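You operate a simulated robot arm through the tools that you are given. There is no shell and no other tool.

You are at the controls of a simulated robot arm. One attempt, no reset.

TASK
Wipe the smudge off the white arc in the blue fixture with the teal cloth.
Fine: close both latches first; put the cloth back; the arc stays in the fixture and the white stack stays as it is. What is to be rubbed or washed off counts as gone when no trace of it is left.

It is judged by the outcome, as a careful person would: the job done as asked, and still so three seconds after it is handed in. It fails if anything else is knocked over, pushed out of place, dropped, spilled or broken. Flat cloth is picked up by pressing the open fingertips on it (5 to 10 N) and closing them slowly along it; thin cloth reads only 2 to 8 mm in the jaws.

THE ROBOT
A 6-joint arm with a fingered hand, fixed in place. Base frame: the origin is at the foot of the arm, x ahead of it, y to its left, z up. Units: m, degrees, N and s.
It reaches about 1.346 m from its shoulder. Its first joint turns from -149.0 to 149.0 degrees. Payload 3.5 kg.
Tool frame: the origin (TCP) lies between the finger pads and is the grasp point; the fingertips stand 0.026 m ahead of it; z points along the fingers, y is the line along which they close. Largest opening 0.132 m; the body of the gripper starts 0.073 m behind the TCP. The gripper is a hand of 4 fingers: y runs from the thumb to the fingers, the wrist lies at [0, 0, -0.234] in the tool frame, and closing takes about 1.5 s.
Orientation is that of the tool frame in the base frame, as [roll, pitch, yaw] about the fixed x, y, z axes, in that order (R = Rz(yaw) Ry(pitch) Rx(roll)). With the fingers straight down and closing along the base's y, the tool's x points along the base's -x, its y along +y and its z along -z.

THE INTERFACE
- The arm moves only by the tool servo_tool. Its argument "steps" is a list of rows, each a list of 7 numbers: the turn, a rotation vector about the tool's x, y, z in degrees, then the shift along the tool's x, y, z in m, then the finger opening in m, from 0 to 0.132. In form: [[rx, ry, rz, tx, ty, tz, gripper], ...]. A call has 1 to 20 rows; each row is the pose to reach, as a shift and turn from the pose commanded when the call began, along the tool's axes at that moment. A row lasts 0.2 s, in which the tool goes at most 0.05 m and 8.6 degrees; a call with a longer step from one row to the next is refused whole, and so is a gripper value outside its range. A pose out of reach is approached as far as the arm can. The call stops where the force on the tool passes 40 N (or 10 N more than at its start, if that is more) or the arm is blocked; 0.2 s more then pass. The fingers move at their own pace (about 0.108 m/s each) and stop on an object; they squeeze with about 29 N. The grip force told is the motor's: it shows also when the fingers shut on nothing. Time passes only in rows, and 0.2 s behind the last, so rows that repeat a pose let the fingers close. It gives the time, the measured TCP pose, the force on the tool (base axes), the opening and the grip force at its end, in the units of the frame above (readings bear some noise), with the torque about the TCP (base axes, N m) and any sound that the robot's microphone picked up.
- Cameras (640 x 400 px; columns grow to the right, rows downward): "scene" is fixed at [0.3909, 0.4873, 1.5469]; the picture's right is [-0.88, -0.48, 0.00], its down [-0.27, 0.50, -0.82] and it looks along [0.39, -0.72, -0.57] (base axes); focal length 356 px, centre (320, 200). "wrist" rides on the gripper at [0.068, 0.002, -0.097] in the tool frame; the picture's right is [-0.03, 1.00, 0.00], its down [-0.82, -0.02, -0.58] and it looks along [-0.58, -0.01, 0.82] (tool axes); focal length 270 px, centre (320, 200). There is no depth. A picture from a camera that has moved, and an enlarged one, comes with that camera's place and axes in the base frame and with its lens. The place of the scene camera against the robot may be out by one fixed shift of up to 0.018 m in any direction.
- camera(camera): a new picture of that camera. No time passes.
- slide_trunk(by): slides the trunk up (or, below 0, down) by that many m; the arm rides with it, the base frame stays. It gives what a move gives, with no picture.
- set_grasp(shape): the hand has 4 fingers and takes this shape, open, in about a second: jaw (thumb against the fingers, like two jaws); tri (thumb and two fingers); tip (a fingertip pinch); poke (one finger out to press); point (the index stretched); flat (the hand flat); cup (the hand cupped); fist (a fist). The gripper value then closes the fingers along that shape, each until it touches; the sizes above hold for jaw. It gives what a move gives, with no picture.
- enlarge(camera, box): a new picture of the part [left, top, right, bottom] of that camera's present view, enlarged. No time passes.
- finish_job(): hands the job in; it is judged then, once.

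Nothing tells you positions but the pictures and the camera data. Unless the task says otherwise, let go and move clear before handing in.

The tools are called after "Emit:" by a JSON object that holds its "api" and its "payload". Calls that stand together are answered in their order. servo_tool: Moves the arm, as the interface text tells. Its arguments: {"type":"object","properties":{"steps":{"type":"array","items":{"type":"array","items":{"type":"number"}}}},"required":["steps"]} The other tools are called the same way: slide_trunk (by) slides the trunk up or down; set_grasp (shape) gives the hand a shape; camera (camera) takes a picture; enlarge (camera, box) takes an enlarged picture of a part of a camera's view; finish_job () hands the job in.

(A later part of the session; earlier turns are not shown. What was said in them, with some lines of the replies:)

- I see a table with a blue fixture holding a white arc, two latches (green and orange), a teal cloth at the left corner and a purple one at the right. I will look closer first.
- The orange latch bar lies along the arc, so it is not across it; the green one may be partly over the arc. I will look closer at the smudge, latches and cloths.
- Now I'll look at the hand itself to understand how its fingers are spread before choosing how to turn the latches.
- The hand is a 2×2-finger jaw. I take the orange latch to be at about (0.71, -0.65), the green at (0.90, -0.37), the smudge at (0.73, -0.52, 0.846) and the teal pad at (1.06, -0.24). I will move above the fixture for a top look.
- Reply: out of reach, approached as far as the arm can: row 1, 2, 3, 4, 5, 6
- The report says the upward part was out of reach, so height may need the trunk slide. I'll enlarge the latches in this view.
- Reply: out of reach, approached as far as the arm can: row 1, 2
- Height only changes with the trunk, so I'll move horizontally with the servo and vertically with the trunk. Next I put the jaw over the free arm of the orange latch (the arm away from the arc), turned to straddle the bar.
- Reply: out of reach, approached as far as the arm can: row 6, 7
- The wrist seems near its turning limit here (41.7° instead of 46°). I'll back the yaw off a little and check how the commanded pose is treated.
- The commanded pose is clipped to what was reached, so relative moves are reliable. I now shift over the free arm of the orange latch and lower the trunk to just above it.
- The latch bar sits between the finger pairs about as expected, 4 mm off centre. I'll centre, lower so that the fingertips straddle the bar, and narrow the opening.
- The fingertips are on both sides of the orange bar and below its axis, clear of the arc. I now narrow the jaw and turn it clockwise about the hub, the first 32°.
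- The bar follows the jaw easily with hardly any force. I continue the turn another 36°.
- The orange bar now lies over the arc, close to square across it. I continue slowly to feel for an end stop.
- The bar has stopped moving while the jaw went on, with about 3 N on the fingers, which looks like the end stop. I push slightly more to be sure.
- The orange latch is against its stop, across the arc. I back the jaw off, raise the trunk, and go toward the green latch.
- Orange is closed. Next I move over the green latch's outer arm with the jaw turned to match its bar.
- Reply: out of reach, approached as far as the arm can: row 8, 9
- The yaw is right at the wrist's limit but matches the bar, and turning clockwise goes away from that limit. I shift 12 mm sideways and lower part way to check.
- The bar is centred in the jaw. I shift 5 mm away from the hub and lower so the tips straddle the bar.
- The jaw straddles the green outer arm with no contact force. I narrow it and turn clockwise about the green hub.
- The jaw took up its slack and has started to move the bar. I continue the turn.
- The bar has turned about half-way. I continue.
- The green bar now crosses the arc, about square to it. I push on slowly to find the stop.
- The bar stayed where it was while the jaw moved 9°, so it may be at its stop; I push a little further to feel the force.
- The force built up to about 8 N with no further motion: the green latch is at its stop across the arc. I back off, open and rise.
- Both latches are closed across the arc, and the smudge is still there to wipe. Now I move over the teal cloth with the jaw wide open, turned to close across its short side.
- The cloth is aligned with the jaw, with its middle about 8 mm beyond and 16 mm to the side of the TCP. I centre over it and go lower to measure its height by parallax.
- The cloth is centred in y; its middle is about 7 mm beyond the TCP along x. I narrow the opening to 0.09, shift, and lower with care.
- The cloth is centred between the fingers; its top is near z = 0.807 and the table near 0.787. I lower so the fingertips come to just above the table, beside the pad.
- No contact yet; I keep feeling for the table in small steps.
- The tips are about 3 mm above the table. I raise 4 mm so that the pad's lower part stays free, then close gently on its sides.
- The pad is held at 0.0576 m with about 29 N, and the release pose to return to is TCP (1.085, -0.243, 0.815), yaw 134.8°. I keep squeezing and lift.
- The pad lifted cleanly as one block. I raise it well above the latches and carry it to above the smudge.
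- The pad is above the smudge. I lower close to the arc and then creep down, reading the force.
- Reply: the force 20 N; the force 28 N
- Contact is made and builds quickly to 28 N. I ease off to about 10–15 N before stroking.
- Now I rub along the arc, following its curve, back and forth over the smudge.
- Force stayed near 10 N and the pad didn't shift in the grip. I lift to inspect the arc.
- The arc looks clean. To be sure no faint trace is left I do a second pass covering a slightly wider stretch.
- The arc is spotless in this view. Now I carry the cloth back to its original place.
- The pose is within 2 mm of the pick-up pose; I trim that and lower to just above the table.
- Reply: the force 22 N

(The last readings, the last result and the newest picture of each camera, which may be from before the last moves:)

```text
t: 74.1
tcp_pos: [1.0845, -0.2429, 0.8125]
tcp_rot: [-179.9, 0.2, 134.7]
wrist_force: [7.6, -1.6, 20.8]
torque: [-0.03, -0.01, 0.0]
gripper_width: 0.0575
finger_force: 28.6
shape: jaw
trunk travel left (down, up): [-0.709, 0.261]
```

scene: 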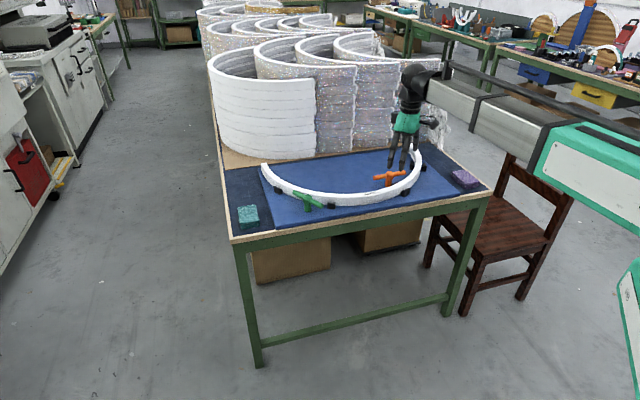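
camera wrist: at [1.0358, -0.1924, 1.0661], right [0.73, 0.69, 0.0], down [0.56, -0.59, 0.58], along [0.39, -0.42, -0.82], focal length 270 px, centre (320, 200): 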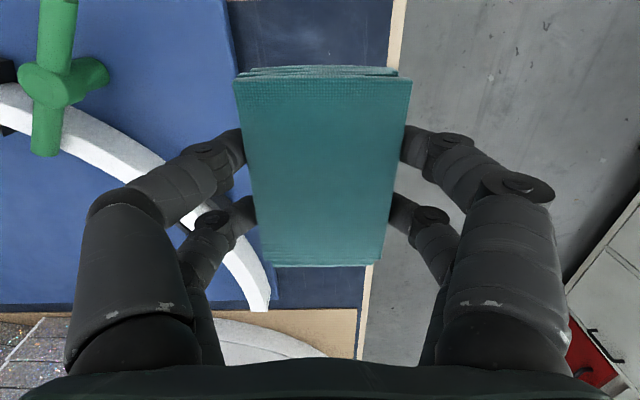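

The pad is on the table (contact from about 1 mm above here). I raise 3 mm to take the pressure off, then open the fingers slowly.

Emit:
{"api": "slide_trunk", "payload": {"by": 0.0025}}

Emit:
{"api": "servo_tool", "payload": {"steps": [[0, 0, 0, 0, 0, 0, 0.06], [0, 0, 0, 0, 0, 0, 0.065], [0, 0, 0, 0, 0, 0, 0.07], [0, 0, 0, 0, 0, 0, 0.078], [0, 0, 0, 0, 0, 0, 0.086], [0, 0, 0, 0, 0, 0, 0.09], [0, 0, 0, 0, 0, 0, 0.09]]}}

Emit:
{"api": "enlarge", "payload": {"camera": "scene", "box": [215, 175, 285, 235]}}

Emit:
{"api": "camera", "payload": {"camera": "wrist"}}

```text
t: 74.7
tcp_pos: [1.0842, -0.2433, 0.8138]
tcp_rot: [-179.8, -0.1, 134.8]
wrist_force: [2.0, -0.3, 5.2]
torque: [0.02, -0.04, 0.0]
gripper_width: 0.0579
finger_force: 29.4
shape: jaw
trunk travel left (down, up): [-0.712, 0.258]
```

```text
t: 76.3
tcp_pos: [1.0852, -0.2431, 0.8127]
tcp_rot: [-179.7, 0.0, 134.8]
wrist_force: [0.6, 0.4, 0.2]
torque: [-0.02, 0.01, 0.02]
gripper_width: 0.0895
finger_force: 0.0
shape: jaw
trunk travel left (down, up): [-0.712, 0.258]
```

```text
6.67 times, centred on (250, 205) of scene
camera zoom: at [0.3909, 0.4873, 1.5469], right [-0.88, -0.48, 0.0], down [-0.27, 0.5, -0.82], along [0.39, -0.72, -0.57], focal length 2372 px, centre (787, 167)
```

zoom: 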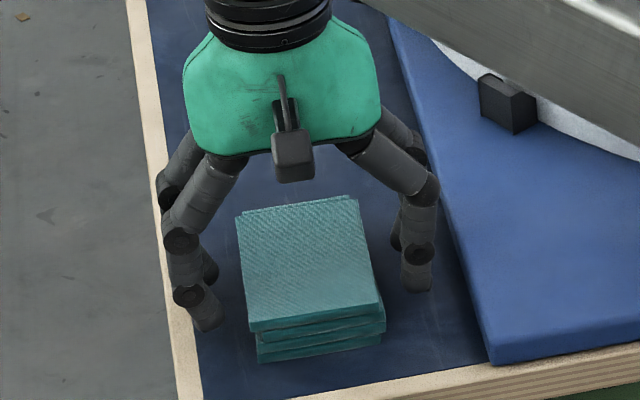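

```text
taken
camera wrist: at [1.0382, -0.1927, 0.9102], right [0.73, 0.69, 0.0], down [0.56, -0.59, 0.58], along [0.39, -0.42, -0.82], focal length 270 px, centre (320, 200)
```

wrist: 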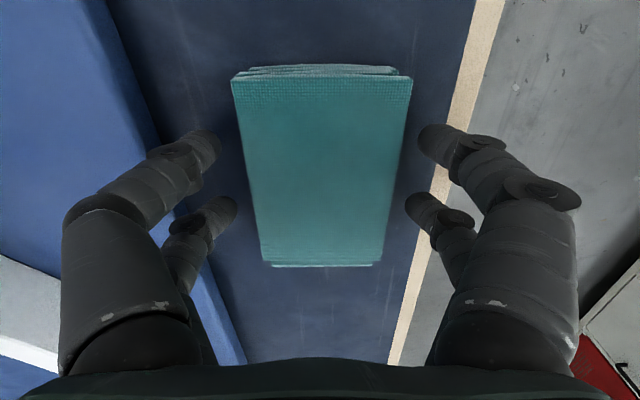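

The cloth is released flat in its place. I rise straight up and then inspect everything with both cameras.

Emit:
{"api": "slide_trunk", "payload": {"by": 0.16}}

Emit:
{"api": "enlarge", "payload": {"camera": "scene", "box": [225, 195, 270, 235]}}

Emit:
{"api": "enlarge", "payload": {"camera": "scene", "box": [220, 130, 500, 250]}}

```text
t: 78.1
tcp_pos: [1.0854, -0.2424, 0.9731]
tcp_rot: [-179.8, 0.0, 134.8]
wrist_force: [0.4, -0.1, -0.2]
torque: [-0.01, 0.0, -0.02]
gripper_width: 0.0896
finger_force: 0.1
shape: jaw
trunk travel left (down, up): [-0.872, 0.098]
```

```text
10.00 times, centred on (248, 215) of scene
camera zoom: at [0.3909, 0.4873, 1.5469], right [-0.88, -0.48, 0.0], down [-0.27, 0.5, -0.82], along [0.39, -0.72, -0.57], focal length 3558 px, centre (1045, 50)
```

zoom: 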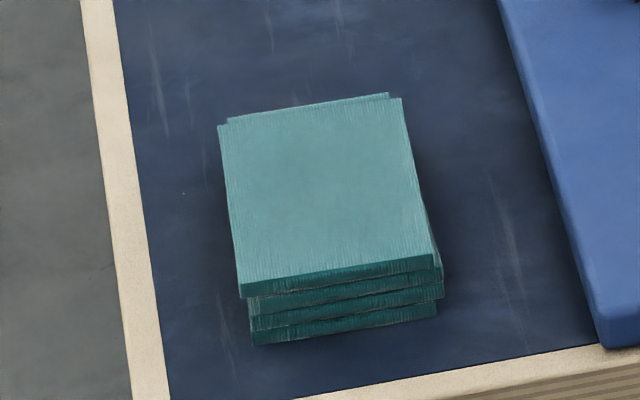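

```text
2.29 times, centred on (360, 190) of scene
camera zoom: at [0.3909, 0.4873, 1.5469], right [-0.88, -0.48, 0.0], down [-0.27, 0.5, -0.82], along [0.39, -0.72, -0.57], focal length 813 px, centre (229, 223)
```

zoom: 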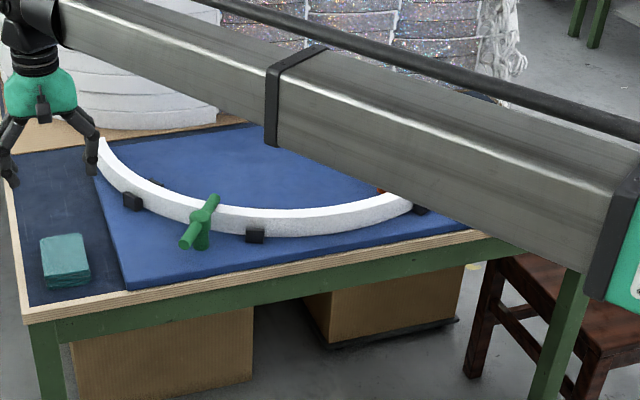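

The cloth is back within about a millimetre of where it was. I move the hand over for a close look at the wiped spot with the wrist camera.

Emit:
{"api": "servo_tool", "payload": {"steps": [[0, 0, -3, 0.0079, -0.036, 0, 0.09], [0, 0, -6, 0.0157, -0.072, 0, 0.09], [0, 0, -9, 0.0236, -0.108, 0, 0.09], [0, 0, -12, 0.0314, -0.144, 0, 0.09], [0, 0, -15, 0.0393, -0.18, 0, 0.1], [0, 0, -18, 0.0471, -0.216, 0, 0.11], [0, 0, -21, 0.055, -0.252, 0, 0.12], [0, 0, -24, 0.0628, -0.288, 0, 0.13], [0, 0, -28, 0.0707, -0.324, 0, 0.132], [0, 0, -32, 0.0785, -0.36, 0, 0.132], [0, 0, -36, 0.0864, -0.396, 0, 0.132], [0, 0, -40, 0.0942, -0.432, 0, 0.132], [0, 0, -43, 0.1021, -0.468, 0, 0.132], [0, 0, -45, 0.1099, -0.5039, 0, 0.132], [0, 0, -45, 0.1099, -0.5039, 0, 0.132]]}}

Emit:
{"api": "camera", "payload": {"camera": "wrist"}}

Emit:
{"api": "enlarge", "payload": {"camera": "wrist", "box": [220, 60, 420, 220]}}

Emit:
{"api": "camera", "payload": {"camera": "scene"}}

```text
t: 81.3
tcp_pos: [0.6515, -0.5214, 0.9728]
tcp_rot: [-179.7, -0.2, 179.8]
wrist_force: [0.3, -0.8, 0.2]
torque: [-0.01, -0.03, -0.05]
gripper_width: 0.1319
finger_force: 0.0
shape: jaw
out of reach, approached as far as the arm can: row 10
trunk travel left (down, up): [-0.872, 0.098]
```

```text
taken
camera wrist: at [0.5812, -0.5187, 1.0704], right [0.03, 1.0, 0.0], down [0.82, -0.02, 0.58], along [0.58, -0.02, -0.82], focal length 270 px, centre (320, 200)
```

wrist: 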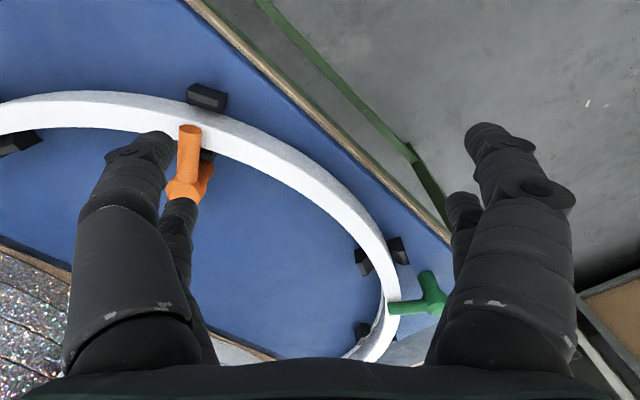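

```text
2.50 times, centred on (320, 140) of wrist
camera zoom: at [0.5812, -0.5187, 1.0704], right [0.03, 1.0, 0.0], down [0.82, -0.02, 0.58], along [0.58, -0.02, -0.82], focal length 676 px, centre (320, 350)
```

zoom: 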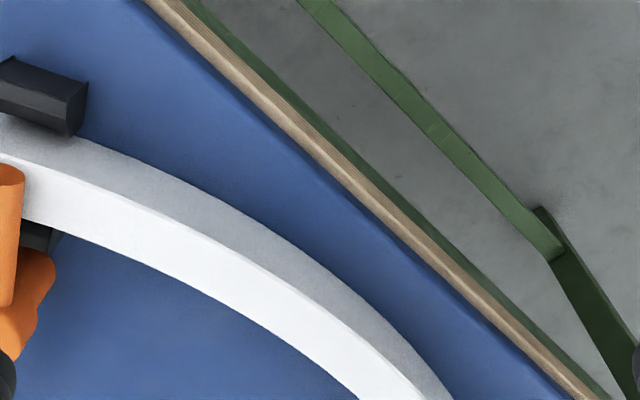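

```text
taken
```

scene: 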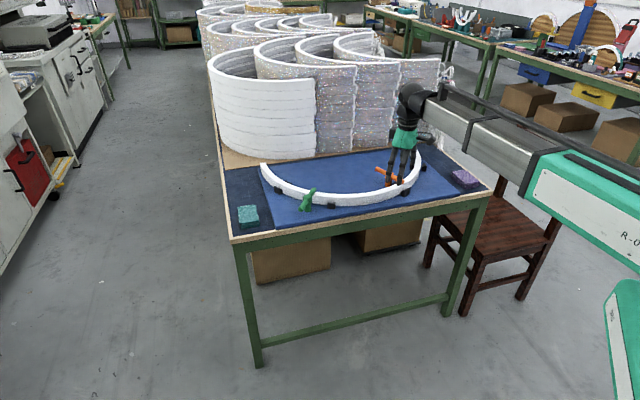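

Emit:
{"api": "enlarge", "payload": {"camera": "wrist", "box": [280, 120, 420, 260]}}

Emit:
{"api": "servo_tool", "payload": {"steps": [[0, 0, 0, 0.03, -0.02, 0, 0.132], [0, 0, 0, 0.07, -0.04, 0, 0.132], [0, 0, 0, 0.11, -0.06, 0, 0.132], [0, 0, 0, 0.15, -0.08, 0, 0.132], [0, 0, 0, 0.177, -0.107, 0, 0.132], [0, 0, 0, 0.177, -0.107, 0, 0.132]]}}

Emit:
{"api": "enlarge", "payload": {"camera": "scene", "box": [220, 130, 500, 250]}}

Emit:
{"api": "enlarge", "payload": {"camera": "scene", "box": [340, 150, 430, 215]}}

Emit:
{"api": "enlarge", "payload": {"camera": "scene", "box": [190, 0, 450, 170]}}

```text
2.86 times, centred on (350, 190) of wrist
camera zoom: at [0.5812, -0.5187, 1.0704], right [0.03, 1.0, 0.0], down [0.82, -0.02, 0.58], along [0.58, -0.02, -0.82], focal length 772 px, centre (234, 229)
```

zoom: 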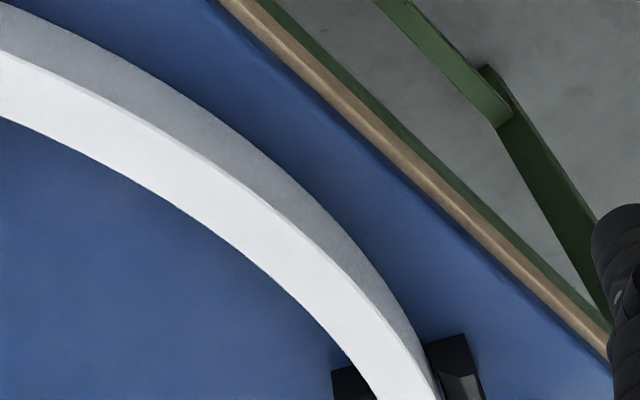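

```text
t: 82.7
tcp_pos: [0.4726, -0.6267, 0.9729]
tcp_rot: [-179.9, 0.0, 179.8]
wrist_force: [0.2, -0.1, -0.5]
torque: [0.0, 0.02, -0.01]
gripper_width: 0.1317
finger_force: 0.1
shape: jaw
trunk travel left (down, up): [-0.872, 0.098]
```

```text
2.29 times, centred on (360, 190) of scene
camera zoom: at [0.3909, 0.4873, 1.5469], right [-0.88, -0.48, 0.0], down [-0.27, 0.5, -0.82], along [0.39, -0.72, -0.57], focal length 813 px, centre (229, 223)
```

zoom: 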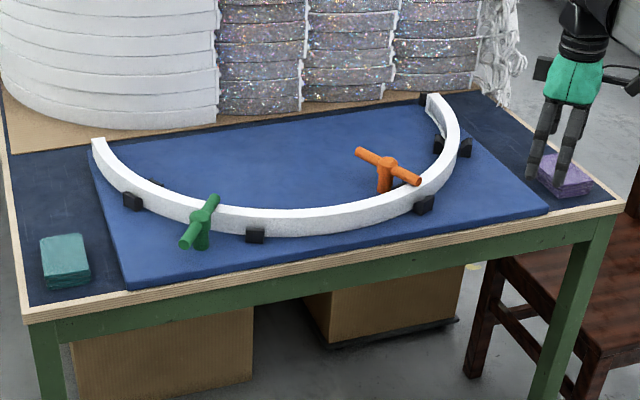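

```text
6.15 times, centred on (385, 182) of scene
camera zoom: at [0.3909, 0.4873, 1.5469], right [-0.88, -0.48, 0.0], down [-0.27, 0.5, -0.82], along [0.39, -0.72, -0.57], focal length 2189 px, centre (-80, 308)
```

zoom: 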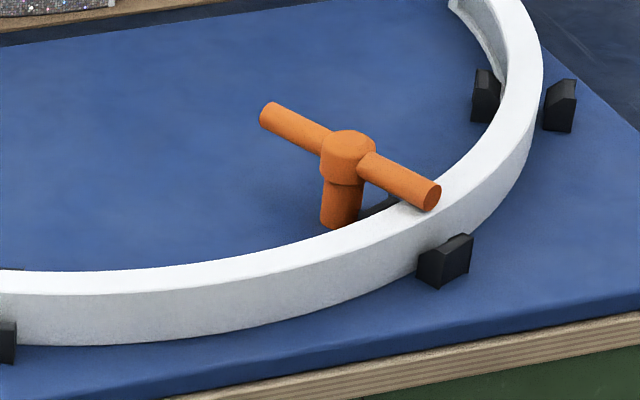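

```text
2.35 times, centred on (320, 85) of scene
camera zoom: at [0.3909, 0.4873, 1.5469], right [-0.88, -0.48, 0.0], down [-0.27, 0.5, -0.82], along [0.39, -0.72, -0.57], focal length 837 px, centre (320, 471)
```

zoom: 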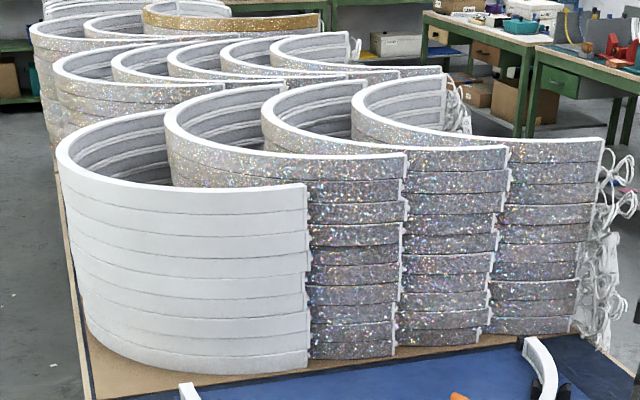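

The arc is clean, both latches lie across it at their stops, the cloth is back and the stack is unchanged. I raise the hand clear and hand in.

Emit:
{"api": "slide_trunk", "payload": {"by": 0.05}}

Emit:
{"api": "camera", "payload": {"camera": "scene"}}

```text
t: 83.6
tcp_pos: [0.4737, -0.6251, 1.0236]
tcp_rot: [-179.8, -0.1, 179.9]
wrist_force: [-0.8, -0.2, 1.0]
torque: [-0.02, 0.02, -0.01]
gripper_width: 0.1314
finger_force: 0.0
shape: jaw
trunk travel left (down, up): [-0.922, 0.048]
```

```text
taken
```

scene: 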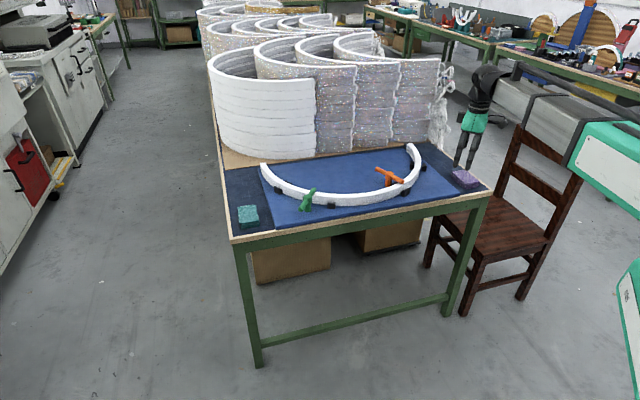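

Everything is in place: latches closed, arc clean and in the fixture, teal cloth back, purple cloth and stack untouched, hand clear. I hand the job in.

Emit:
{"api": "finish_job", "payload": {}}

```text
The job is handed in.
```

The smudge is off the white arc. No trace of it shows in either camera view after two passes with the teal cloth. The job has been handed in, and no verdict has come back yet.

- **Latches:** I closed both before wiping. Each bar now lies across the arc, and each stopped moving when I pushed it a little further.
- **Cloth:** The teal cloth is back within about a millimetre of where it started.
- **Everything else:** The arc is still in the fixture. The white stack and the purple cloth look unchanged. The hand is open and clear of the table.
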